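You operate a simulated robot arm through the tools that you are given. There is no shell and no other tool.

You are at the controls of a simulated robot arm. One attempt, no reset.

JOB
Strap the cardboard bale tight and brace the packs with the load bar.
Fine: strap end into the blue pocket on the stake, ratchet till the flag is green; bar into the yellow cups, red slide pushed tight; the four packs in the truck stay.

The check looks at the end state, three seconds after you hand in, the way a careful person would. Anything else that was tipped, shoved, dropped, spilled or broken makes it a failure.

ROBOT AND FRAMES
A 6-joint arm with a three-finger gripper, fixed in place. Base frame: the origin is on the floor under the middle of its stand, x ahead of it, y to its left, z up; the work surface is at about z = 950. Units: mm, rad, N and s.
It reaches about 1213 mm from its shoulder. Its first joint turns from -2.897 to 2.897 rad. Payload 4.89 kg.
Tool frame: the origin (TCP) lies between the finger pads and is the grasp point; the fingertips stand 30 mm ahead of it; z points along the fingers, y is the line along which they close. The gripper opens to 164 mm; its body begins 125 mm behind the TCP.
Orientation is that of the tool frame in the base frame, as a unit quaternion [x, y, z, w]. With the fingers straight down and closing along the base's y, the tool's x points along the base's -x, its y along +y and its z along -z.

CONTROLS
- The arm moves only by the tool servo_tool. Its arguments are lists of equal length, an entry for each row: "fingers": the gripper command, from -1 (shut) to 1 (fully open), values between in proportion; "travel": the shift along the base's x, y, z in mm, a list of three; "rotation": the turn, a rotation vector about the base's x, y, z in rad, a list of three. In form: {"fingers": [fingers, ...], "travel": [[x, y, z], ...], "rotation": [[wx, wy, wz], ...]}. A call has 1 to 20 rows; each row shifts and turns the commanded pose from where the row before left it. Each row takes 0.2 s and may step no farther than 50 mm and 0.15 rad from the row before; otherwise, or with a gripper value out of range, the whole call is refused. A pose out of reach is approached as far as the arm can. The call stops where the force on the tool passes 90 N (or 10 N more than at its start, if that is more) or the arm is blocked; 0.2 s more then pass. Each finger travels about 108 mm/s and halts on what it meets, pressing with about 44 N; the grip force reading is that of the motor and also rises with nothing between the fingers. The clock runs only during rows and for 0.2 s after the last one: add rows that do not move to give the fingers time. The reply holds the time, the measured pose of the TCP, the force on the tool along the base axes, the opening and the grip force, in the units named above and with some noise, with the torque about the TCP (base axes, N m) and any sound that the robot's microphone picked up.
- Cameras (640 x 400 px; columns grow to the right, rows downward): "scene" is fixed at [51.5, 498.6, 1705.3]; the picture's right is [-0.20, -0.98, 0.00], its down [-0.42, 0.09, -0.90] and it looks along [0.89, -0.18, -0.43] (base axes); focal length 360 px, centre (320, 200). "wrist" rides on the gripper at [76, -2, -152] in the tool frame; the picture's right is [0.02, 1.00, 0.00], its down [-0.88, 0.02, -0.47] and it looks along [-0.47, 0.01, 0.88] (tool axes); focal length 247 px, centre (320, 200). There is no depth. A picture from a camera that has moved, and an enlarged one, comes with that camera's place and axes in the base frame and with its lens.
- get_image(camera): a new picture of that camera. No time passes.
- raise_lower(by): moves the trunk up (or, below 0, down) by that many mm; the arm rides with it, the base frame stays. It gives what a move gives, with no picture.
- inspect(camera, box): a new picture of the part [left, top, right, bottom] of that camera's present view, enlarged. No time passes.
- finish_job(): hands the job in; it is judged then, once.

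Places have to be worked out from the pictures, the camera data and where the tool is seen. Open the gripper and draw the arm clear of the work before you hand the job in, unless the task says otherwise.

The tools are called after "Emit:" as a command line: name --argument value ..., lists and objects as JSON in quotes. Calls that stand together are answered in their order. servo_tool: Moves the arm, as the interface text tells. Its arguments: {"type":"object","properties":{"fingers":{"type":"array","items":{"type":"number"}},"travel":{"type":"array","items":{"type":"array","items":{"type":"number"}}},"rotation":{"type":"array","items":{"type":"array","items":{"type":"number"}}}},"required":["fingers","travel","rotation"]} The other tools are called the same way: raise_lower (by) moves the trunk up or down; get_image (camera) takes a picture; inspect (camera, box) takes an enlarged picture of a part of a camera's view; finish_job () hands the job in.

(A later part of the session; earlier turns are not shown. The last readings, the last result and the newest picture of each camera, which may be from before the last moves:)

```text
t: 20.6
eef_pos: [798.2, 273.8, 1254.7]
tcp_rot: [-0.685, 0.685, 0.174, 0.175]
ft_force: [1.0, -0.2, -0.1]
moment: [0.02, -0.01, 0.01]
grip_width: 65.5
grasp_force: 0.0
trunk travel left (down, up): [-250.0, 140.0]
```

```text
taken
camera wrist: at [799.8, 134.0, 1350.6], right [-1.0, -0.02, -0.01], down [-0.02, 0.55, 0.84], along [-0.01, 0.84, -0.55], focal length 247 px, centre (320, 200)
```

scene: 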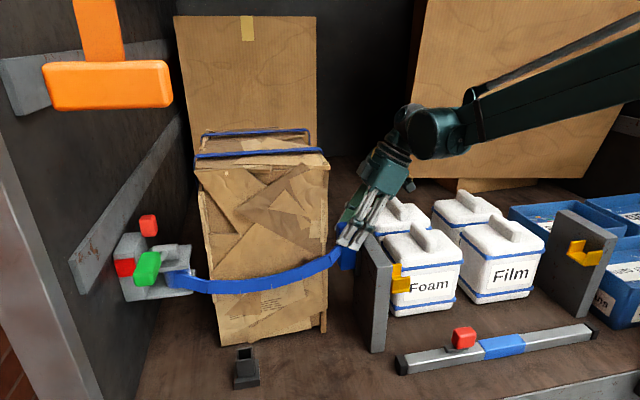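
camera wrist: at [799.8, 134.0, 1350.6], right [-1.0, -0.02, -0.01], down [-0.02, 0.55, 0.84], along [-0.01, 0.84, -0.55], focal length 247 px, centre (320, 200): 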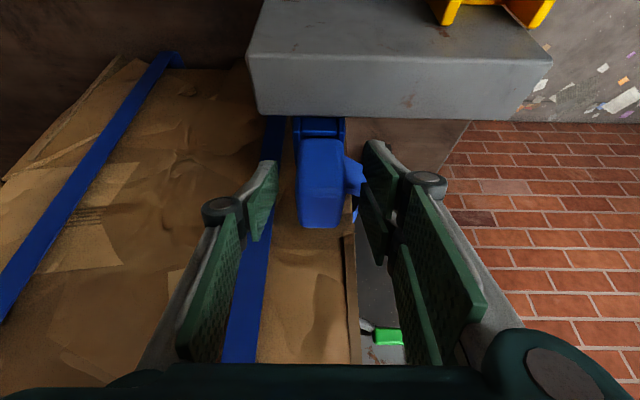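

The head stays upright in the pocket with the strap leading across the bale front. I withdraw along the tool axis.

Emit:
servo_tool --fingers '[-0.2, -0.2, -0.2, -0.2, -0.2, -0.2]' --travel '[[0, -6, 11], [0, -9.6, 17.6], [0, -9.6, 17.6], [0, -14, 26], [0, -14, 26], [0, 0, 0]]' --rotation '[[0, 0, 0], [0, 0, 0], [0, 0, 0], [0, 0, 0], [0, 0, 0], [0, 0, 0]]'

Emit:
get_image --camera "wrist"

Emit:
inspect --camera "scene" --box '[300, 180, 420, 290]'

```text
t: 22.0
eef_pos: [797.9, 222.4, 1352.7]
tcp_rot: [-0.685, 0.685, 0.175, 0.175]
ft_force: [0.0, -0.6, 0.4]
moment: [0.01, -0.04, -0.01]
grip_width: 65.8
grasp_force: 0.1
trunk travel left (down, up): [-250.0, 140.0]
```

```text
taken
camera wrist: at [799.4, 81.1, 1449.0], right [-1.0, -0.02, -0.01], down [-0.02, 0.55, 0.84], along [-0.01, 0.84, -0.55], focal length 247 px, centre (320, 200)
```

wrist: 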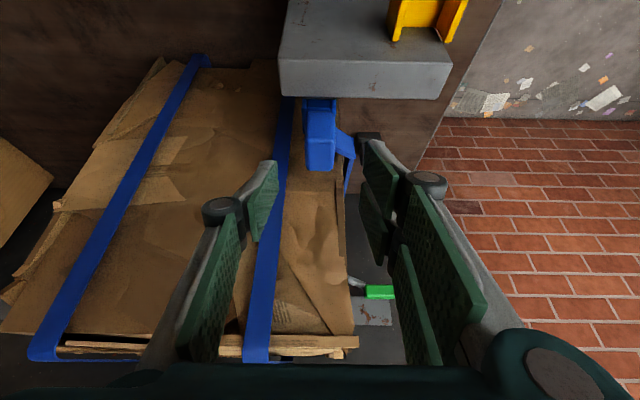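

```text
3.64 times, centred on (360, 235) of scene
camera zoom: at [51.5, 498.6, 1705.3], right [-0.2, -0.98, 0.0], down [-0.42, 0.09, -0.9], along [0.89, -0.18, -0.43], focal length 1307 px, centre (174, 73)
```

zoom: 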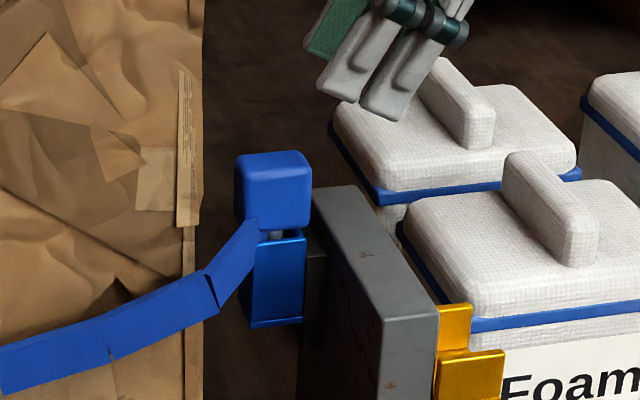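

The strap end is seated in the pocket. For the lever I back away, undo the lean and yaw, and swing toward the ratchet for a good view of the handle.

Emit:
servo_tool --fingers '[0, 0, 0, 0, 0, 0, 0, 0, 0, 0, 0, 0, 0, 0, 0, 0]' --travel '[[-40, 0, 20], [-40, 0, 20], [-40, 0, 20], [-40, 0, 20], [-16, 32, 1], [-16, 32, 1], [-16, 32, 1], [-16, 32, 1], [-16, 32, 1], [-16, 32, 1], [-16, 32, 1], [-16, 32, 1], [-16, 32, 1], [-16, 32, 1], [-16, 32, 1], [0, 0, 0]]' --rotation '[[-0.125, 0, 0], [-0.125, 0, 0], [-0.125, 0, 0], [-0.125, 0, 0], [0, 0, -0.1427], [0, 0, -0.1427], [0, 0, -0.1427], [0, 0, -0.1427], [0, 0, -0.1427], [0, 0, -0.1427], [0, 0, -0.1427], [0, 0, -0.1427], [0, 0, -0.1427], [0, 0, -0.1427], [0, 0, -0.1427], [0, 0, 0]]'

Emit:
servo_tool --fingers '[0, 0, 0, 0, 0, 0, 0]' --travel '[[0, 5, 0], [0, 5, 0], [0, 5, 0], [0, 5, 0], [0, 5, 0], [0, 5, 0], [0, 0, 0]]' --rotation '[[0, -0.131, 0], [0, -0.131, 0], [0, -0.131, 0], [0, -0.131, 0], [0, -0.131, 0], [0, -0.13, 0], [0, 0, 0]]'

Emit:
get_image --camera "wrist"

Emit:
get_image --camera "scene"

```text
t: 25.0
eef_pos: [481.3, 520.4, 1445.7]
tcp_rot: [-0.073, 0.997, -0.001, 0.0]
ft_force: [2.7, -110.6, -2.3]
moment: [22.44, 0.57, -0.04]
grip_width: 82.0
grasp_force: 0.2
trunk travel left (down, up): [-250.0, 140.0]
stopped in row 15: the force on the tool passed its limit at 135 N (the readings are from after the stop); the commanded pose is now the measured one
```

```text
t: 25.3
eef_pos: [486.0, 520.9, 1442.3]
tcp_rot: [-0.068, 0.998, -0.003, 0.01]
ft_force: [9.9, -86.9, -2.4]
moment: [17.58, 2.12, -0.19]
grip_width: 82.2
grasp_force: 0.0
trunk travel left (down, up): [-250.0, 140.0]
stopped in row 1: the force on the tool passed its limit at 126 N (the readings are from after the stop); the commanded pose is now the measured one
```

```text
taken
camera wrist: at [407.1, 508.2, 1593.4], right [-0.16, 0.99, -0.01], down [0.86, 0.14, 0.49], along [0.48, 0.07, -0.87], focal length 247 px, centre (320, 200)
```

wrist: 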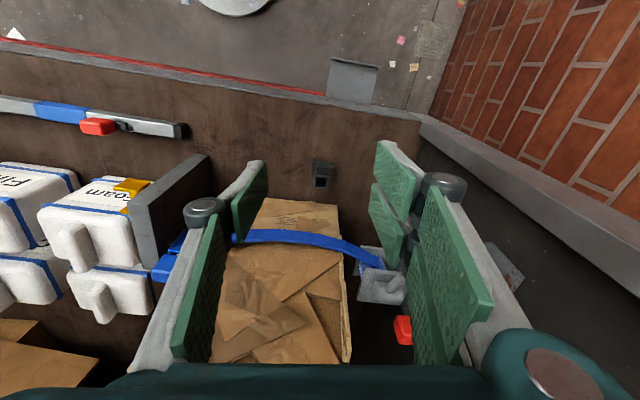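

```text
taken
```

scene: 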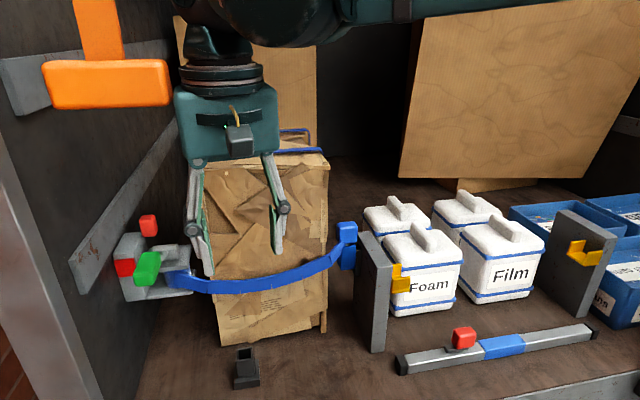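

The gripper body touched the hanging orange fixture (around x≈480, y>577, z≈1625–1675); it still looks unmoved in the picture. I back off in −y immediately and go lower.

Emit:
servo_tool --fingers '[0, 0, 0, 0]' --travel '[[0, -25, 0], [0, -30, 0], [0, -30, 0], [0, 0, 0]]' --rotation '[[0, 0, 0], [0, 0, 0], [0, 0, 0], [0, 0, 0]]'

Emit:
get_image --camera "scene"

Emit:
inspect --camera "scene" --box '[0, 0, 200, 150]'

```text
t: 26.3
eef_pos: [483.5, 443.9, 1440.1]
tcp_rot: [-0.07, 0.998, -0.004, 0.01]
ft_force: [-0.2, -1.5, 0.8]
moment: [0.12, -0.04, -0.02]
grip_width: 82.0
grasp_force: 0.1
trunk travel left (down, up): [-250.0, 140.0]
```

```text
taken
```

scene: 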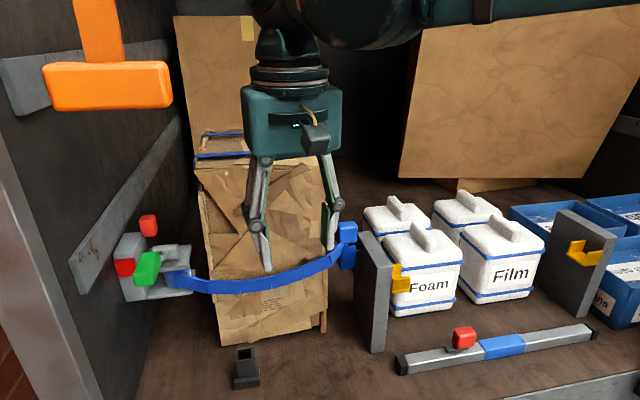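

```text
2.67 times, centred on (100, 75) of scene
camera zoom: at [51.5, 498.6, 1705.3], right [-0.2, -0.98, 0.0], down [-0.42, 0.09, -0.9], along [0.89, -0.18, -0.43], focal length 959 px, centre (907, 533)
```

zoom: 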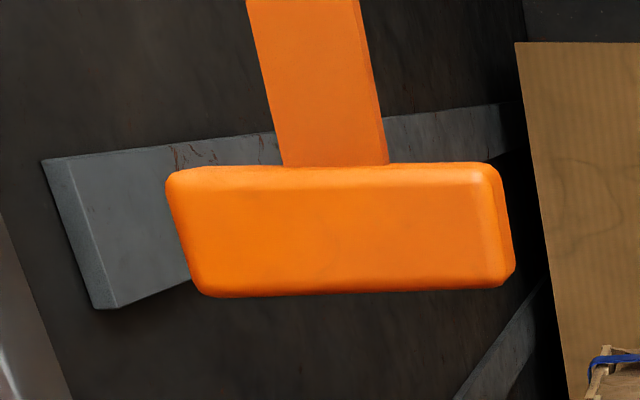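

The orange fixture looks in the same place. I correct the residual yaw, pitch the tool forward while dropping lower (so the body stays well under the fixture), then approach in +y.

Emit:
servo_tool --fingers '[0, 0, 0, 0, 0, 0, 0, 0, 0, 0, 0]' --travel '[[0, 0, -15], [0, 0, -20], [0, 0, -20], [0, 0, -20], [0, 0, -20], [0, 0, -15], [0, 0, 0], [0, 25, 0], [0, 25, 0], [0, 25, 0], [0, 0, 0]]' --rotation '[[0, 0, -0.14], [0, -0.131, 0], [0, -0.131, 0], [0, -0.131, 0], [0, -0.131, 0], [0, -0.131, 0], [0, -0.11, 0], [0, 0, 0], [0, 0, 0], [0, 0, 0], [0, 0, 0]]'

Emit:
get_image --camera "wrist"

Emit:
get_image --camera "scene"

```text
t: 28.7
eef_pos: [482.2, 521.0, 1332.3]
tcp_rot: [0.002, 0.924, -0.006, 0.382]
ft_force: [0.8, 0.1, -0.5]
moment: [-0.05, 0.0, -0.1]
grip_width: 82.1
grasp_force: 0.1
trunk travel left (down, up): [-250.0, 140.0]
```

```text
taken
camera wrist: at [321.0, 520.1, 1385.6], right [-0.01, 1.0, -0.02], down [0.29, 0.02, 0.96], along [0.96, 0.0, -0.29], focal length 247 px, centre (320, 200)
```

wrist: 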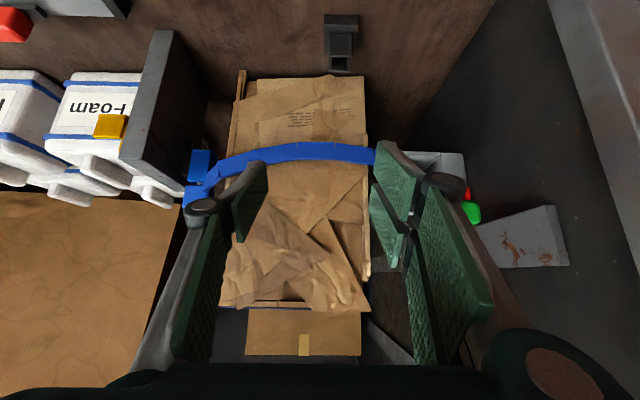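

```text
taken
```

scene: 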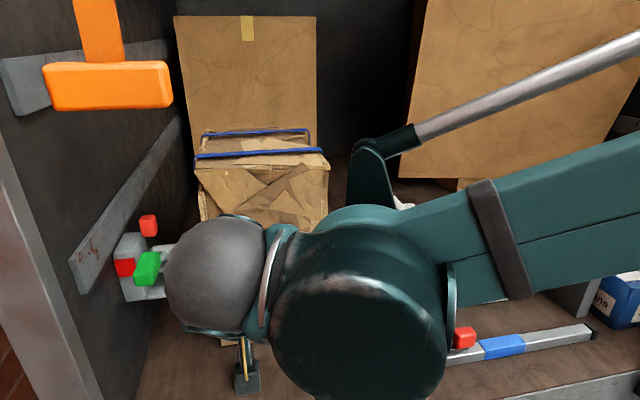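

The handle is hidden behind a finger; the arm is well below the fixture (z<1560 there). I shift further in +y to bring the handle between the fingers' view.

Emit:
servo_tool --fingers '[0, 0, 0, 0, 0, 0]' --travel '[[-5, 25, 0], [-5, 30, 0], [0, 30, 0], [0, 30, 0], [0, 30, 0], [0, 0, 0]]' --rotation '[[0, 0, 0], [0, 0, 0], [0, 0, 0], [0, 0, 0], [0, 0, 0], [0, 0, 0]]'

Emit:
get_image --camera "wrist"

Emit:
get_image --camera "scene"

```text
t: 30.1
eef_pos: [473.2, 666.5, 1331.9]
tcp_rot: [0.001, 0.924, -0.005, 0.381]
ft_force: [0.3, -0.5, -1.4]
moment: [-0.1, -0.02, -0.07]
grip_width: 81.9
grasp_force: 0.0
trunk travel left (down, up): [-250.0, 140.0]
```

```text
taken
camera wrist: at [310.5, 665.2, 1383.8], right [-0.01, 1.0, -0.02], down [0.29, 0.02, 0.96], along [0.96, 0.0, -0.29], focal length 247 px, centre (320, 200)
```

wrist: 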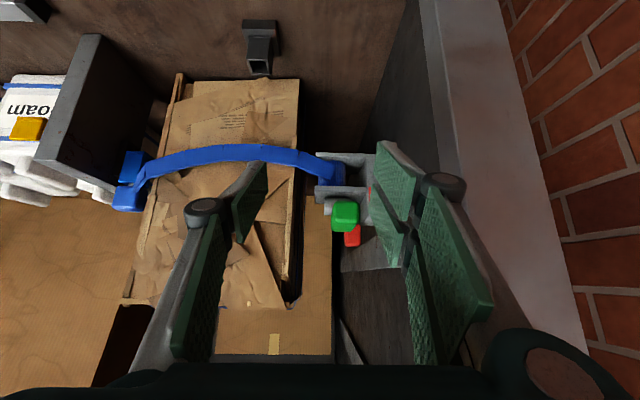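

```text
taken
```

scene: 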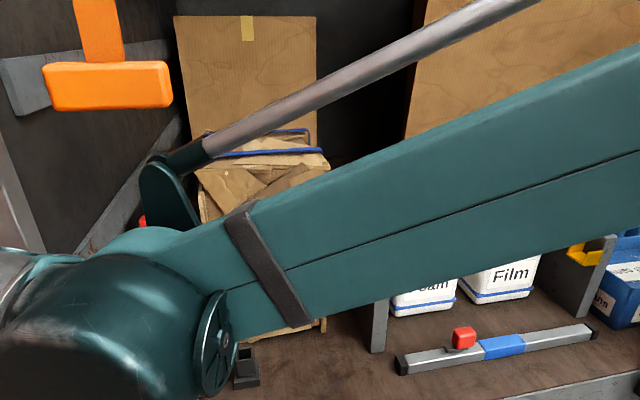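

Now the handle end is visible between the fingers. I enlarge the ratchet.

Emit:
inspect --camera "wrist" --box '[290, 130, 430, 270]'

```text
2.86 times, centred on (360, 200) of wrist
camera zoom: at [310.5, 665.2, 1383.8], right [-0.01, 1.0, -0.02], down [0.29, 0.02, 0.96], along [0.96, 0.0, -0.29], focal length 706 px, centre (206, 200)
```

zoom: 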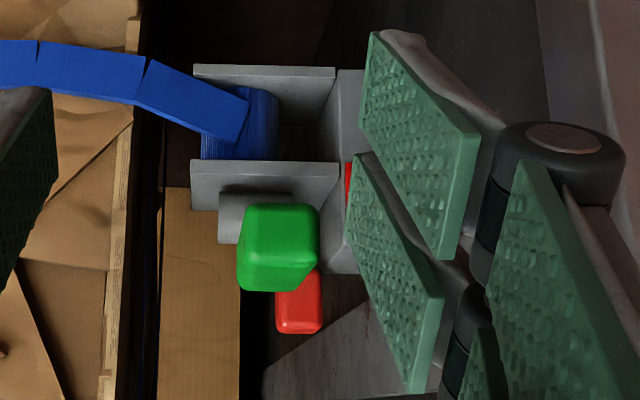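

The handle is ~35 mm square and 76 mm long, its near end about (606, 697, 1313), and the wall rail leaves little room at +y. So I'll take the handle from its end with the fingers above and below it: tool pointing +x, closing vertically, camera on the −y side.

Emit:
servo_tool --fingers '[0, 0, 0, 0, 0, 0, 0, 0, 0, 0, 0, 0, 0, 0, 0, 0, 0, 0]' --travel '[[0, -4, 0], [0, -4, 0], [0, -4, 0], [0, -4, 0], [0, -4, 0], [0, -4, 0], [0, 0, 0], [0, 0, 0], [0, 0, 0], [0, 0, 0], [0, 0, 0], [0, 0, 0], [0, 0, 0], [0, 0, 0], [0, 0, 0], [0, 0, 0], [0, 0, 0], [0, 0, 0]]' --rotation '[[0, -0.131, 0], [0, -0.131, 0], [0, -0.131, 0], [0, -0.131, 0], [0, -0.131, 0], [0, -0.13, 0], [-0.1428, 0, 0], [-0.1428, 0, 0], [-0.1428, 0, 0], [-0.1428, 0, 0], [-0.1428, 0, 0], [-0.1428, 0, 0], [-0.1428, 0, 0], [-0.1428, 0, 0], [-0.1428, 0, 0], [-0.1428, 0, 0], [-0.1428, 0, 0], [0, 0, 0]]'

Emit:
get_image --camera "wrist"

Emit:
get_image --camera "scene"

```text
t: 34.1
eef_pos: [503.0, 613.8, 1331.9]
tcp_rot: [0.485, -0.51, 0.515, -0.489]
ft_force: [0.9, -0.6, 0.1]
moment: [-0.01, 0.03, 0.05]
grip_width: 82.3
grasp_force: 0.0
trunk travel left (down, up): [-250.0, 140.0]
stopped in row 18: the arm was blocked; the commanded pose is now the measured one
```

```text
taken
camera wrist: at [347.0, 545.4, 1331.4], right [0.01, -0.02, -1.0], down [-0.43, 0.9, -0.02], along [0.9, 0.43, 0.0], focal length 247 px, centre (320, 200)
```

wrist: 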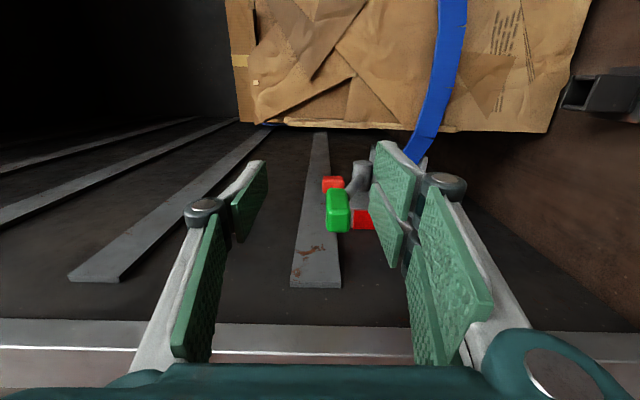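

```text
taken
```

scene: 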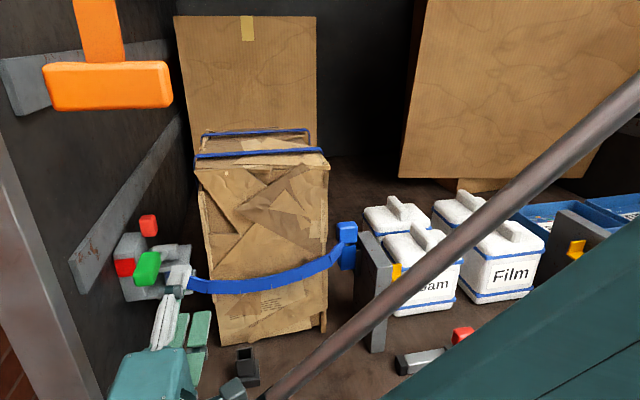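

The orientation is reached (the arm was only limited in retreating). The camera now looks along +x/+y at the ratchet; I enlarge it.

Emit:
inspect --camera "wrist" --box '[280, 140, 430, 260]'

Emit:
inspect --camera "scene" --box '[90, 200, 230, 400]'

```text
3.33 times, centred on (355, 200) of wrist
camera zoom: at [347.0, 545.4, 1331.4], right [0.01, -0.02, -1.0], down [-0.43, 0.9, -0.02], along [0.9, 0.43, 0.0], focal length 823 px, centre (203, 200)
```

zoom: 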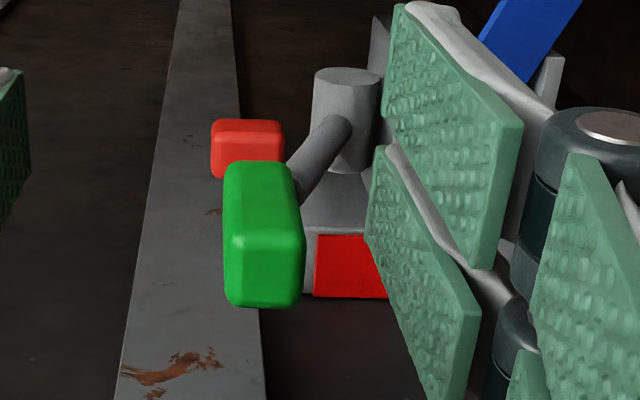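

```text
2.00 times, centred on (160, 300) of scene
camera zoom: at [51.5, 498.6, 1705.3], right [-0.2, -0.98, 0.0], down [-0.42, 0.09, -0.9], along [0.89, -0.18, -0.43], focal length 719 px, centre (640, 0)
```

zoom: 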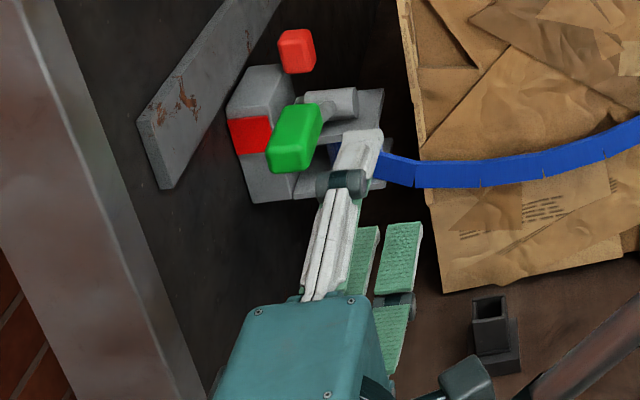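

Hub axis is near (x 756, z 1259), handle centre near (638, 698, 1307), so the lever is ~127 mm long at ~22° above horizontal. I line up with the handle from its end.

Emit:
servo_tool --fingers '[0, 0, 0, 0, 0, 0]' --travel '[[8, 21, -6], [8, 21, -6], [8, 21, -6], [8, 21, -7], [0, 0, 0], [0, 0, 0]]' --rotation '[[0, 0, 0], [0, 0, 0], [0, 0, 0], [0, 0, 0], [0, 0, 0], [0, 0, 0]]'

Emit:
get_image --camera "wrist"

Emit:
inspect --camera "scene" --box '[60, 200, 230, 400]'

```text
t: 35.5
eef_pos: [530.8, 706.0, 1305.5]
tcp_rot: [0.487, -0.508, 0.514, -0.491]
ft_force: [-0.9, -1.1, 0.7]
moment: [0.03, 0.09, 0.16]
grip_width: 82.0
grasp_force: 0.1
trunk travel left (down, up): [-250.0, 140.0]
```

```text
taken
camera wrist: at [375.9, 635.1, 1305.0], right [0.01, -0.02, -1.0], down [-0.43, 0.9, -0.02], along [0.9, 0.43, 0.0], focal length 247 px, centre (320, 200)
```

wrist: 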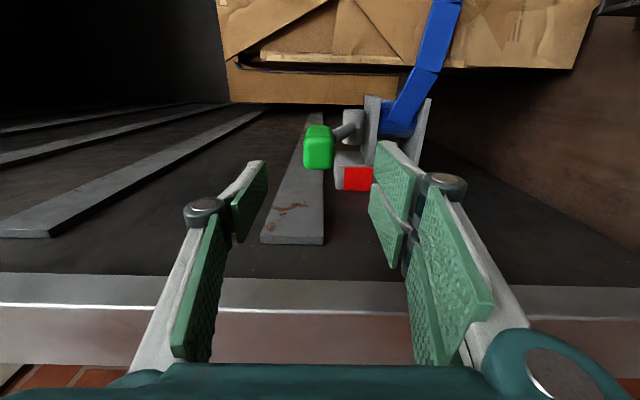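

```text
2.00 times, centred on (145, 300) of scene
camera zoom: at [51.5, 498.6, 1705.3], right [-0.2, -0.98, 0.0], down [-0.42, 0.09, -0.9], along [0.89, -0.18, -0.43], focal length 719 px, centre (670, 0)
```

zoom: 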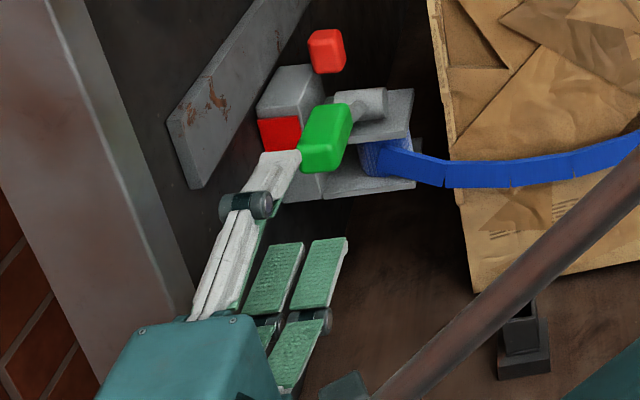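

Handle centre is confirmed at (638, 698, 1308). I correct y/z and advance in +x so the handle lies between upper and lower fingers.

Emit:
servo_tool --fingers '[0, 0, 0, 0, 0, 0, 0]' --travel '[[0, -8, 2.5], [20, 0, 0], [20, 0, 0], [20, 0, 0], [20, 0, 0], [16, 0, 0], [0, 0, 0]]' --rotation '[[0, 0, 0], [0, 0, 0], [0, 0, 0], [0, 0, 0], [0, 0, 0], [0, 0, 0], [0, 0, 0]]'

Emit:
get_image --camera "wrist"

Emit:
inspect --camera "scene" --box '[60, 200, 230, 400]'

```text
t: 37.1
eef_pos: [626.9, 694.8, 1307.7]
tcp_rot: [0.488, -0.507, 0.513, -0.492]
ft_force: [-0.4, -0.6, -0.3]
moment: [0.0, -0.01, 0.01]
grip_width: 81.7
grasp_force: 0.0
trunk travel left (down, up): [-250.0, 140.0]
```

```text
taken
camera wrist: at [470.9, 624.1, 1307.6], right [0.01, -0.02, -1.0], down [-0.44, 0.9, -0.03], along [0.9, 0.44, 0.0], focal length 247 px, centre (320, 200)
```

wrist: 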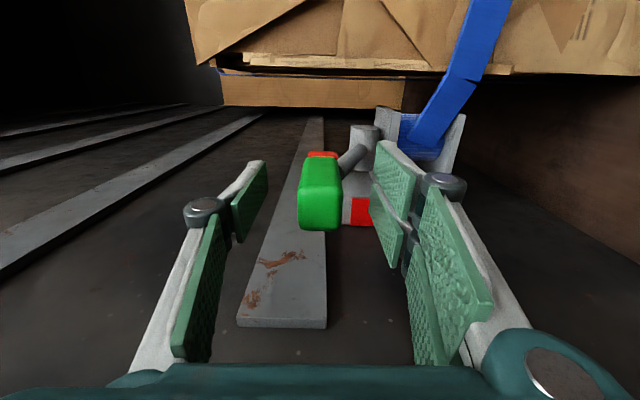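

```text
2.00 times, centred on (145, 300) of scene
camera zoom: at [51.5, 498.6, 1705.3], right [-0.2, -0.98, 0.0], down [-0.42, 0.09, -0.9], along [0.89, -0.18, -0.43], focal length 719 px, centre (670, 0)
```

zoom: 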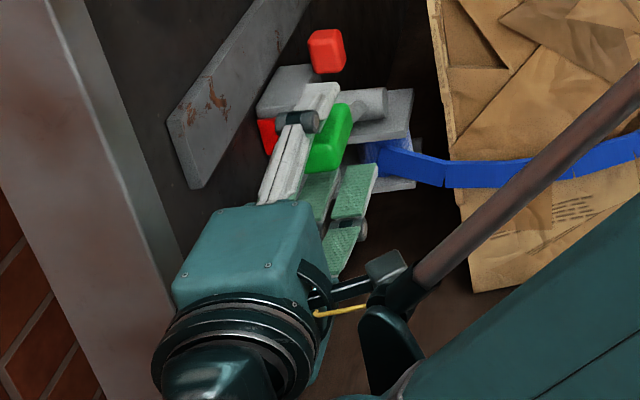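

The handle is centred between the fingers. I close on it.

Emit:
servo_tool --fingers '[-0.3, -1, -1, -1]' --travel '[[0, 0, 0], [0, 0, 0], [0, 0, 0], [0, 0, 0]]' --rotation '[[0, 0, 0], [0, 0, 0], [0, 0, 0], [0, 0, 0]]'

Emit:
inspect --camera "wrist" --box '[240, 100, 440, 300]'

```text
t: 38.1
eef_pos: [627.0, 694.6, 1308.1]
tcp_rot: [0.488, -0.507, 0.513, -0.492]
ft_force: [-4.7, -3.7, -13.2]
moment: [-0.01, 0.47, 0.06]
grip_width: 29.7
grasp_force: 45.1
trunk travel left (down, up): [-250.0, 140.0]
```

```text
2.00 times, centred on (340, 200) of wrist
camera zoom: at [470.7, 624.2, 1307.2], right [0.01, -0.02, -1.0], down [-0.44, 0.9, -0.03], along [0.9, 0.44, 0.0], focal length 494 px, centre (280, 200)
```

zoom: 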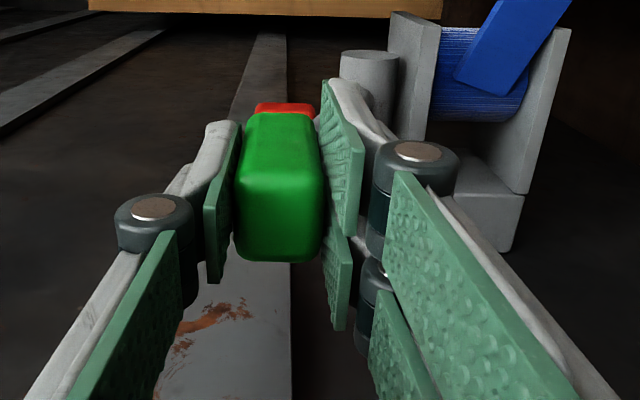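

Gripped at 29.7 mm. I try a small upward swing about the hub (two 0.1 rad steps) and watch force and sound.

Emit:
servo_tool --fingers '[-1, -1, -1]' --travel '[[5.5, 0, 12.6], [6.8, 0, 12.1], [0, 0, 0]]' --rotation '[[0, 0.1, 0], [0, 0.1, 0], [0, 0, 0]]'

Emit:
get_image --camera "wrist"

Emit:
inspect --camera "scene" --box '[60, 180, 360, 350]'

```text
t: 38.5
eef_pos: [627.1, 695.3, 1308.8]
tcp_rot: [-0.506, 0.526, -0.494, 0.473]
ft_force: [-8.6, 1.1, -38.3]
moment: [-0.25, -1.64, 0.77]
grip_width: 31.4
grasp_force: 45.3
trunk travel left (down, up): [-250.0, 140.0]
stopped in row 1: the force on the tool passed its limit at 109 N (the readings are from after the stop); the commanded pose is now the measured one
```

```text
taken
camera wrist: at [472.4, 624.4, 1320.2], right [-0.07, -0.02, -1.0], down [-0.44, 0.9, 0.01], along [0.9, 0.44, -0.07], focal length 247 px, centre (320, 200)
```

wrist: 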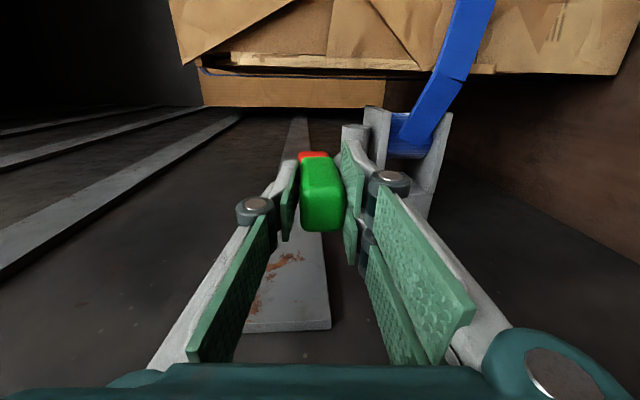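

```text
2.13 times, centred on (210, 265) of scene
camera zoom: at [51.5, 498.6, 1705.3], right [-0.2, -0.98, 0.0], down [-0.42, 0.09, -0.9], along [0.89, -0.18, -0.43], focal length 767 px, centre (555, 61)
```

zoom: 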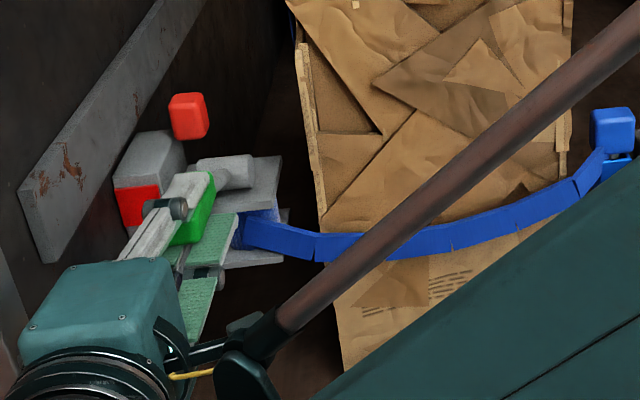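

Upward the lever is solid (109 N, no motion), so it must swing down. I relax the tilt and try the downward direction.

Emit:
servo_tool --fingers '[-1, -1, -1, -1]' --travel '[[0, 0, -1], [-4.3, 0, -13.1], [-2.9, 0, -13.5], [0, 0, 0]]' --rotation '[[0, -0.08, 0], [0, -0.1, 0], [0, -0.1, 0], [0, 0, 0]]'

Emit:
get_image --camera "wrist"

Emit:
inspect --camera "scene" --box '[60, 180, 360, 350]'

```text
t: 39.5
eef_pos: [619.1, 694.1, 1283.4]
tcp_rot: [0.431, -0.454, 0.56, -0.543]
ft_force: [-6.6, 10.3, -10.3]
moment: [-0.31, 2.0, 0.03]
grip_width: 31.6
grasp_force: 45.3
trunk travel left (down, up): [-250.0, 140.0]
```

```text
taken
camera wrist: at [467.7, 624.2, 1250.7], right [0.22, -0.02, -0.98], down [-0.42, 0.9, -0.11], along [0.88, 0.44, 0.19], focal length 247 px, centre (320, 200)
```

wrist: 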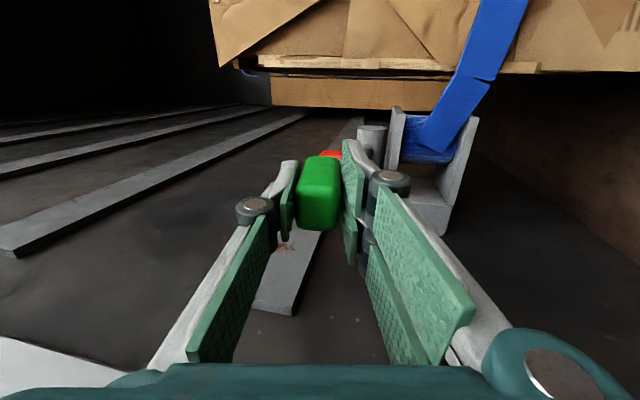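

```text
2.13 times, centred on (210, 265) of scene
camera zoom: at [51.5, 498.6, 1705.3], right [-0.2, -0.98, 0.0], down [-0.42, 0.09, -0.9], along [0.89, -0.18, -0.43], focal length 767 px, centre (555, 61)
```

zoom: 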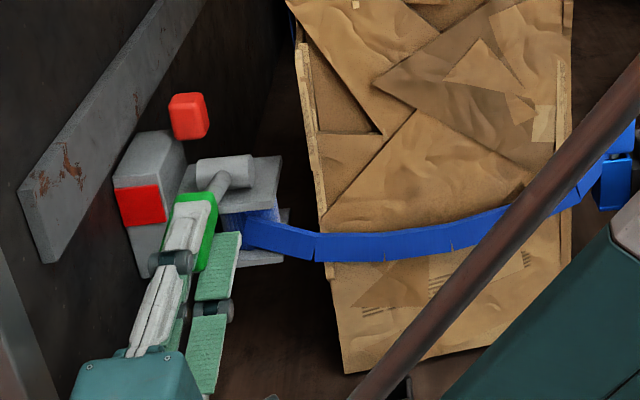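

The lever swings down easily. I continue the downward stroke along the arc, watching force and sound.

Emit:
servo_tool --fingers '[-1, -1, -1, -1, -1]' --travel '[[-1.5, 0, -13.7], [-0.2, 0, -13.8], [1.2, 0, -13.7], [2.6, 0, -13.6], [0, 0, 0]]' --rotation '[[0, -0.1, 0], [0, -0.1, 0], [0, -0.1, 0], [0, -0.1, 0], [0, 0, 0]]'

Emit:
get_image --camera "wrist"

Emit:
inspect --camera "scene" --box '[60, 180, 360, 350]'

```text
t: 40.7
eef_pos: [620.9, 694.2, 1230.4]
tcp_rot: [0.311, -0.335, 0.635, -0.623]
ft_force: [-42.7, 7.4, -15.6]
moment: [-0.47, 1.95, -0.07]
grip_width: 35.2
grasp_force: 45.4
trunk travel left (down, up): [-250.0, 140.0]
```

```text
taken
camera wrist: at [493.3, 624.1, 1141.3], right [0.58, -0.02, -0.81], down [-0.35, 0.9, -0.27], along [0.74, 0.44, 0.52], focal length 247 px, centre (320, 200)
```

wrist: 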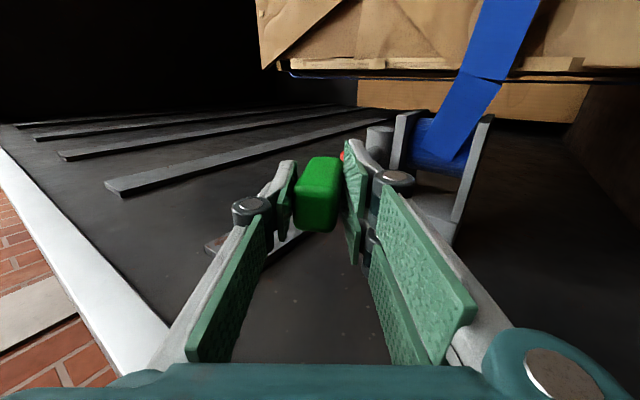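

```text
2.13 times, centred on (210, 265) of scene
camera zoom: at [51.5, 498.6, 1705.3], right [-0.2, -0.98, 0.0], down [-0.42, 0.09, -0.9], along [0.89, -0.18, -0.43], focal length 767 px, centre (555, 61)
```

zoom: 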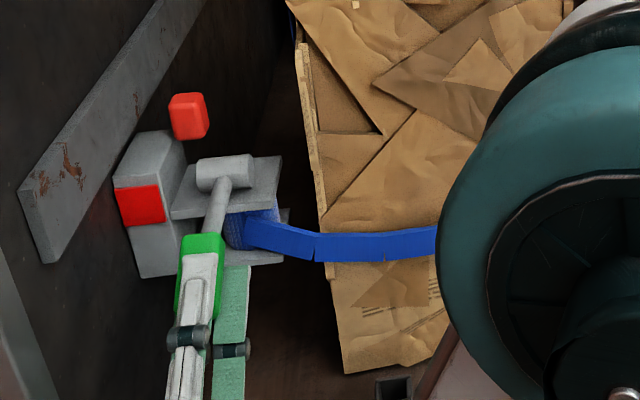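

The lever is going down well; the tool pitch is now 35° up, so I loosen into a cage rather than rotate further. First I open a little to see whether the lever stays put.

Emit:
servo_tool --fingers '[-0.4, -0.3, -0.3]' --travel '[[0, 0, 0], [0, 0, 0], [0, 0, 0]]' --rotation '[[0, 0, 0], [0, 0, 0], [0, 0, 0]]'

Emit:
inspect --camera "wrist" --box '[220, 100, 460, 300]'

Emit:
inspect --camera "scene" --box '[60, 180, 360, 350]'

```text
t: 41.5
eef_pos: [623.1, 693.9, 1231.4]
tcp_rot: [0.31, -0.338, 0.635, -0.622]
ft_force: [-1.1, -1.0, 2.4]
moment: [-0.01, 0.06, 0.02]
grip_width: 58.2
grasp_force: 1.5
trunk travel left (down, up): [-250.0, 140.0]
```

```text
2.00 times, centred on (340, 200) of wrist
camera zoom: at [495.4, 622.8, 1141.3], right [0.58, -0.02, -0.82], down [-0.34, 0.9, -0.27], along [0.74, 0.44, 0.51], focal length 494 px, centre (280, 200)
```

zoom: 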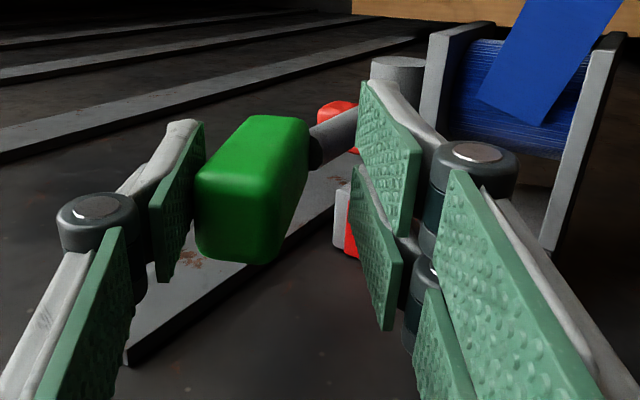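

```text
2.13 times, centred on (210, 265) of scene
camera zoom: at [51.5, 498.6, 1705.3], right [-0.2, -0.98, 0.0], down [-0.42, 0.09, -0.9], along [0.89, -0.18, -0.43], focal length 767 px, centre (555, 61)
```

zoom: 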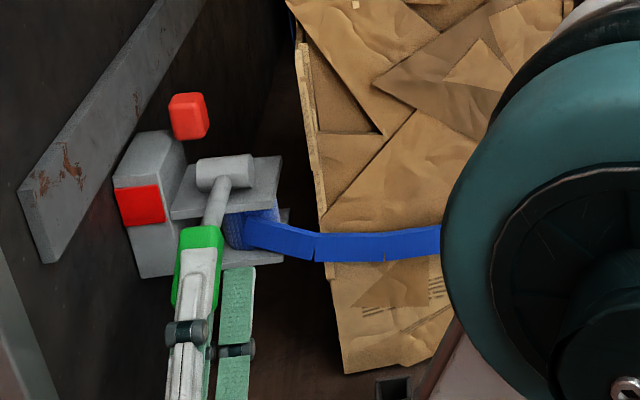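

The lever springs back up lightly against the upper finger, so it is a push-down, spring-return pump. I keep pushing down in the loose cage to find the end of the stroke.

Emit:
servo_tool --fingers '[-0.3, -0.3, -0.3, -0.3, -0.3]' --travel '[[1, 0, -14], [2, 0, -14], [4, 0, -13], [5, 0, -13], [0, 0, 0]]' --rotation '[[0, 0, 0], [0, 0, 0], [0, 0, 0], [0, 0, 0], [0, 0, 0]]'

Emit:
inspect --camera "wrist" --box '[220, 100, 460, 300]'

Emit:
inspect --camera "scene" --box '[60, 180, 360, 350]'

```text
t: 42.7
eef_pos: [632.6, 693.6, 1174.0]
tcp_rot: [0.311, -0.338, 0.635, -0.622]
ft_force: [-3.9, 0.6, 3.4]
moment: [-0.06, -0.24, 0.06]
grip_width: 59.9
grasp_force: 3.6
trunk travel left (down, up): [-250.0, 140.0]
```

```text
2.00 times, centred on (340, 200) of wrist
camera zoom: at [505.3, 623.0, 1084.6], right [0.58, -0.02, -0.82], down [-0.35, 0.9, -0.27], along [0.74, 0.44, 0.51], focal length 494 px, centre (280, 200)
```

zoom: 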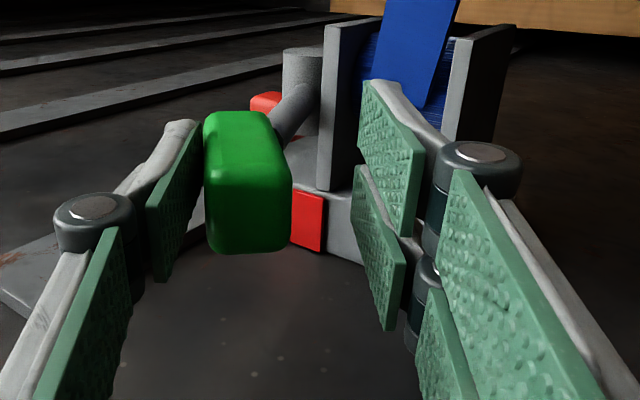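

```text
2.13 times, centred on (210, 265) of scene
camera zoom: at [51.5, 498.6, 1705.3], right [-0.2, -0.98, 0.0], down [-0.42, 0.09, -0.9], along [0.89, -0.18, -0.43], focal length 767 px, centre (555, 61)
```

zoom: 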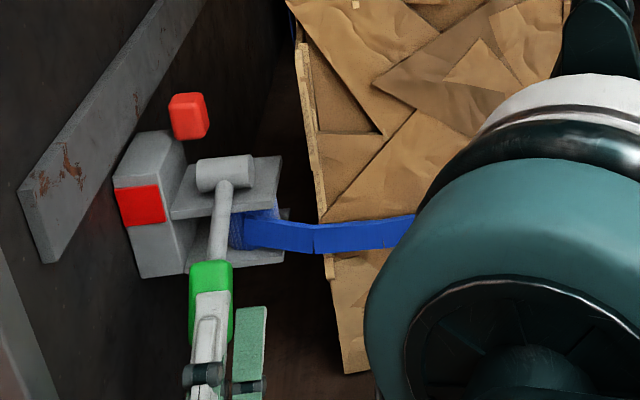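

Still low force and no click; the lever keeps going. I continue down while levelling the tool to keep the wrist off the floor.

Emit:
servo_tool --fingers '[-0.3, -0.3, -0.3, -0.3, -0.3]' --travel '[[5, 0, -10], [6, 0, -10], [7, 0, -9], [7, 0, -9], [0, 0, 0]]' --rotation '[[0, 0.1, 0], [0, 0.1, 0], [0, 0.1, 0], [0, 0.1, 0], [0, 0, 0]]'

Emit:
inspect --camera "wrist" --box '[220, 100, 460, 300]'

Emit:
inspect --camera "scene" --box '[60, 180, 360, 350]'

```text
t: 43.4
eef_pos: [634.9, 694.3, 1160.6]
tcp_rot: [0.379, -0.401, 0.596, -0.583]
ft_force: [-56.7, -4.7, 48.9]
moment: [0.65, -3.1, 0.24]
grip_width: 87.1
grasp_force: 37.2
trunk travel left (down, up): [-250.0, 140.0]
stopped in row 3: the force on the tool passed its limit at 100 N (the readings are from after the stop); the commanded pose is now the measured one
```

```text
2.00 times, centred on (340, 200) of wrist
camera zoom: at [491.8, 622.6, 1100.9], right [0.39, -0.02, -0.92], down [-0.4, 0.9, -0.19], along [0.83, 0.44, 0.34], focal length 494 px, centre (280, 200)
```

zoom: 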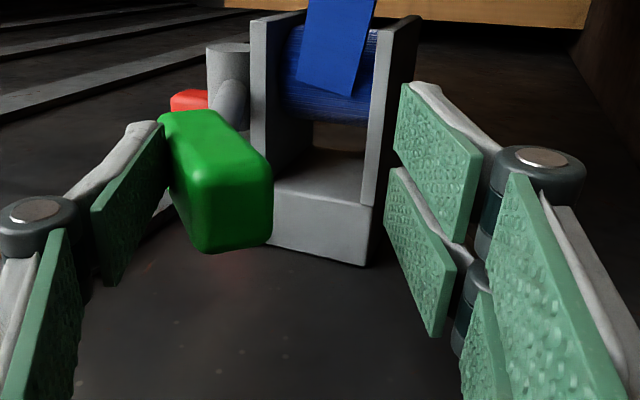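

```text
2.13 times, centred on (210, 265) of scene
camera zoom: at [51.5, 498.6, 1705.3], right [-0.2, -0.98, 0.0], down [-0.42, 0.09, -0.9], along [0.89, -0.18, -0.43], focal length 767 px, centre (555, 61)
```

zoom: 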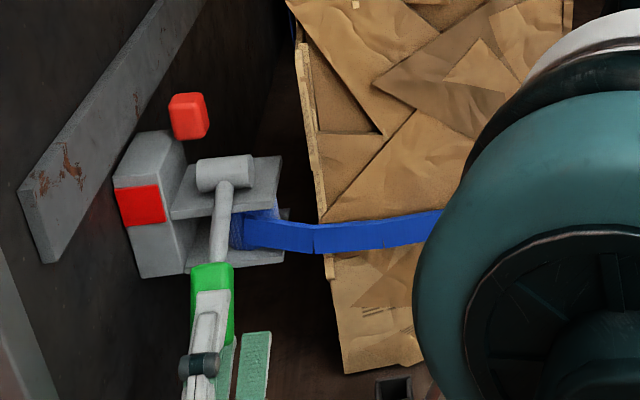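

The lever reached its lower stop (the limit tripped at 100 N, fingers spread). I come back up with the tool levelled, letting the lever return inside the cage.

Emit:
servo_tool --fingers '[-0.2, -0.2, -0.2, -0.2, -0.2, -0.2, -0.2, -0.2, -0.2, -0.2, -0.2, -0.2]' --travel '[[-2, 0, 10], [-2, 0, 12], [-2, 0, 12], [-2, 0, 13], [0, 0, 14], [0, 0, 14], [0, 0, 14], [0, 0, 14], [0, 0, 14], [0, 0, 15], [0, 0, 15], [0, 0, 0]]' --rotation '[[0, 0.1, 0], [0, 0.1, 0], [0, 0.1, 0], [0, 0.1, 0], [0, 0, 0], [0, 0, 0], [0, 0, 0], [0, 0, 0], [0, 0, 0], [0, 0, 0], [0, 0, 0], [0, 0, 0]]'

Emit:
get_image --camera "wrist"

Emit:
inspect --camera "scene" --box '[60, 180, 360, 350]'

```text
t: 46.0
eef_pos: [635.0, 694.3, 1301.5]
tcp_rot: [-0.492, 0.511, -0.508, 0.488]
ft_force: [0.8, -0.3, 0.3]
moment: [-0.03, 0.04, 0.04]
grip_width: 65.3
grasp_force: 0.0
trunk travel left (down, up): [-250.0, 140.0]
```

```text
taken
camera wrist: at [479.8, 623.0, 1302.9], right [-0.01, -0.02, -1.0], down [-0.44, 0.9, -0.02], along [0.9, 0.44, -0.02], focal length 247 px, centre (320, 200)
```

wrist: 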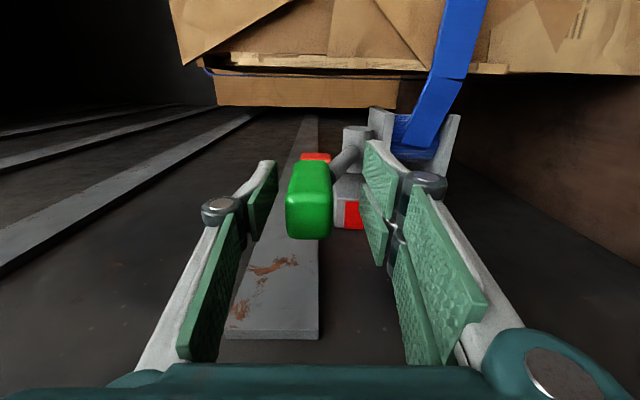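

```text
2.13 times, centred on (210, 265) of scene
camera zoom: at [51.5, 498.6, 1705.3], right [-0.2, -0.98, 0.0], down [-0.42, 0.09, -0.9], along [0.89, -0.18, -0.43], focal length 767 px, centre (555, 61)
```

zoom: 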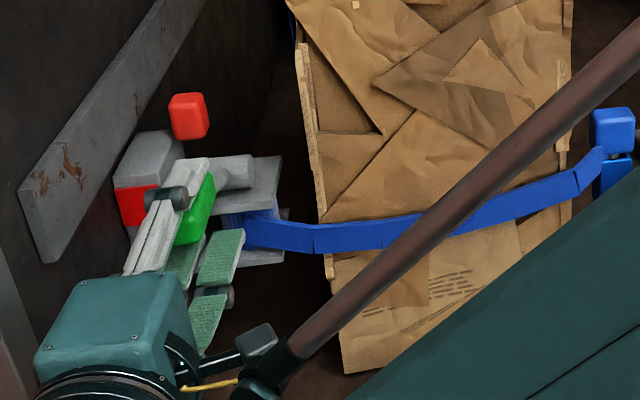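

One stroke visibly took up some strap slack and the lever sprang back. The flag is still red, so I pump again with the tool level, pushing with the upper finger.

Emit:
servo_tool --fingers '[-0.2, -0.2, -0.2, -0.2, -0.2, -0.2, -0.2, -0.2]' --travel '[[0, 0, -20], [0, 0, -20], [0, 0, -20], [0, 0, -18], [0, 0, -12], [0, 0, -8], [0, 0, -6], [0, 0, 0]]' --rotation '[[0, 0, 0], [0, 0, 0], [0, 0, 0], [0, 0, 0], [0, 0, 0], [0, 0, 0], [0, 0, 0], [0, 0, 0]]'

Emit:
inspect --camera "wrist" --box '[220, 100, 460, 300]'

Emit:
inspect --camera "scene" --box '[60, 180, 360, 350]'

```text
t: 47.8
eef_pos: [636.4, 693.6, 1198.7]
tcp_rot: [-0.492, 0.51, -0.509, 0.489]
ft_force: [30.8, 12.6, 31.6]
moment: [-0.83, -1.91, 0.36]
grip_width: 72.8
grasp_force: 44.7
trunk travel left (down, up): [-250.0, 140.0]
```

```text
2.00 times, centred on (340, 200) of wrist
camera zoom: at [481.8, 623.4, 1200.0], right [-0.01, -0.02, -1.0], down [-0.44, 0.9, -0.02], along [0.9, 0.44, -0.02], focal length 494 px, centre (280, 200)
```

zoom: 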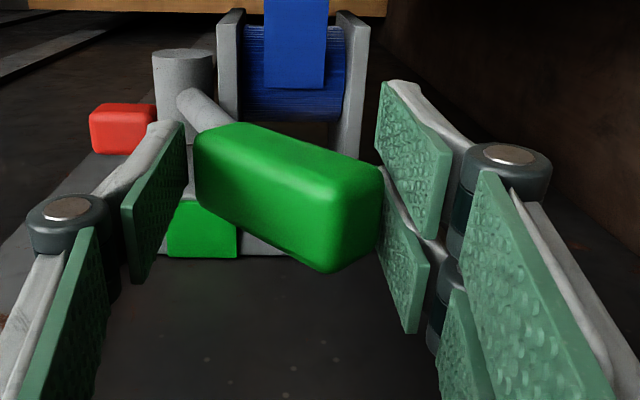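

```text
2.13 times, centred on (210, 265) of scene
camera zoom: at [51.5, 498.6, 1705.3], right [-0.2, -0.98, 0.0], down [-0.42, 0.09, -0.9], along [0.89, -0.18, -0.43], focal length 767 px, centre (555, 61)
```

zoom: 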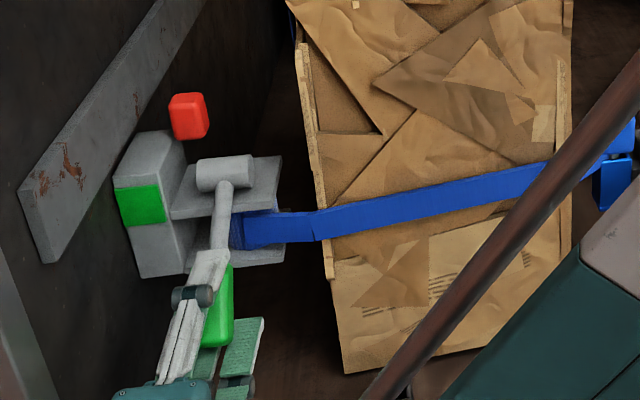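

The flag turned green and the strap is straight. I stop pumping: open a bit more and follow the lever back up gently, then check the flag stays green.

Emit:
servo_tool --fingers '[0, 0, 0, 0, 0, 0, 0, 0, 0, 0]' --travel '[[0, 0, 4], [0, 0, 10], [0, 0, 13], [0, 0, 14], [0, 0, 14], [0, 0, 14], [0, 0, 14], [0, 0, 12], [0, 0, 9], [0, 0, 0]]' --rotation '[[0, 0, 0], [0, 0, 0], [0, 0, 0], [0, 0, 0], [0, 0, 0], [0, 0, 0], [0, 0, 0], [0, 0, 0], [0, 0, 0], [0, 0, 0]]'

Emit:
get_image --camera "wrist"

Emit:
inspect --camera "scene" --box '[60, 180, 360, 350]'

```text
t: 50.0
eef_pos: [633.6, 693.4, 1303.2]
tcp_rot: [-0.491, 0.511, -0.508, 0.489]
ft_force: [-0.1, -1.0, -0.6]
moment: [-0.02, 0.02, 0.02]
grip_width: 81.7
grasp_force: 0.1
trunk travel left (down, up): [-250.0, 140.0]
```

```text
taken
camera wrist: at [478.9, 623.5, 1304.8], right [-0.01, -0.02, -1.0], down [-0.44, 0.9, -0.02], along [0.9, 0.44, -0.02], focal length 247 px, centre (320, 200)
```

wrist: 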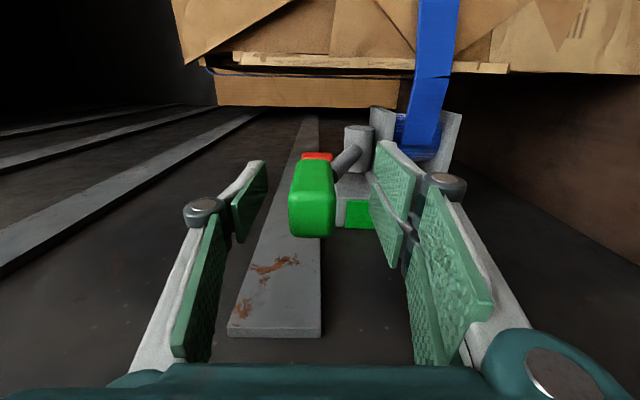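

```text
2.13 times, centred on (210, 265) of scene
camera zoom: at [51.5, 498.6, 1705.3], right [-0.2, -0.98, 0.0], down [-0.42, 0.09, -0.9], along [0.89, -0.18, -0.43], focal length 767 px, centre (555, 61)
```

zoom: 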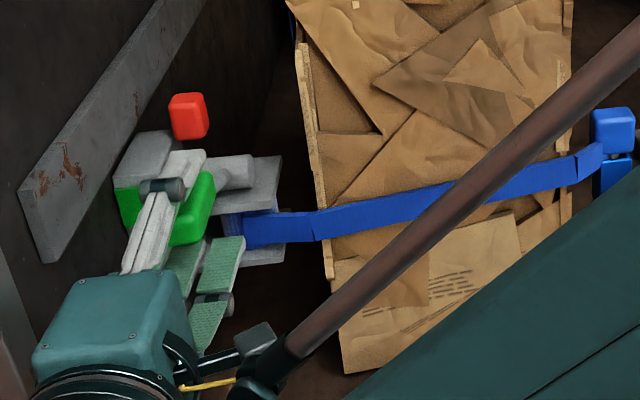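

Green flag holds with the lever back at its rest. I withdraw straight back in −x, then move toward −y away from the ratchet.

Emit:
servo_tool --fingers '[0, 0, 0, 0, 0, 0, 0, 0, 0, 0]' --travel '[[-15, 0, 0], [-20, 0, 0], [-20, 0, 0], [-20, 0, 0], [-10, 0, 0], [0, -30, 0], [0, -40, 0], [0, -40, 0], [0, -30, 0], [0, 0, 0]]' --rotation '[[0, 0, 0], [0, 0, 0], [0, 0, 0], [0, 0, 0], [0, 0, 0], [0, 0, 0], [0, 0, 0], [0, 0.08, 0], [0, 0.08, 0], [0, 0, 0]]'

Emit:
get_image --camera "wrist"

Emit:
get_image --camera "scene"

```text
t: 52.4
eef_pos: [598.0, 604.4, 1276.9]
tcp_rot: [-0.521, 0.559, -0.475, 0.437]
ft_force: [0.0, 1.5, -1.1]
moment: [-0.05, -0.12, -0.27]
grip_width: 81.9
grasp_force: 0.1
trunk travel left (down, up): [-250.0, 140.0]
stopped in row 10: the arm was blocked; the commanded pose is now the measured one
```

```text
taken
camera wrist: at [443.0, 539.6, 1304.1], right [-0.17, -0.02, -0.99], down [-0.4, 0.91, 0.05], along [0.9, 0.41, -0.16], focal length 247 px, centre (320, 200)
```

wrist: 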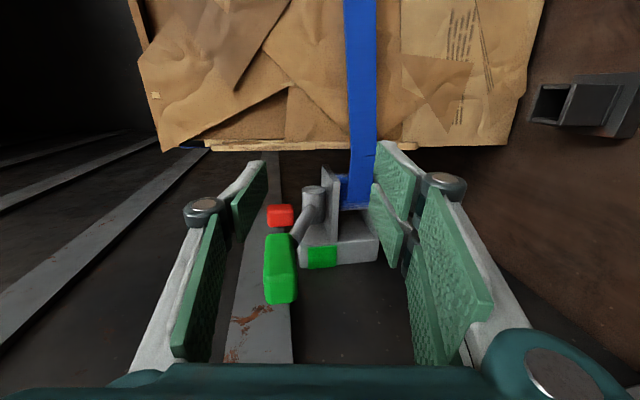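

```text
taken
```

scene: 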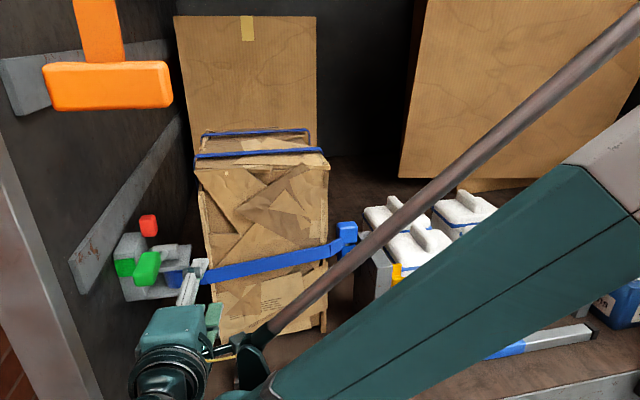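

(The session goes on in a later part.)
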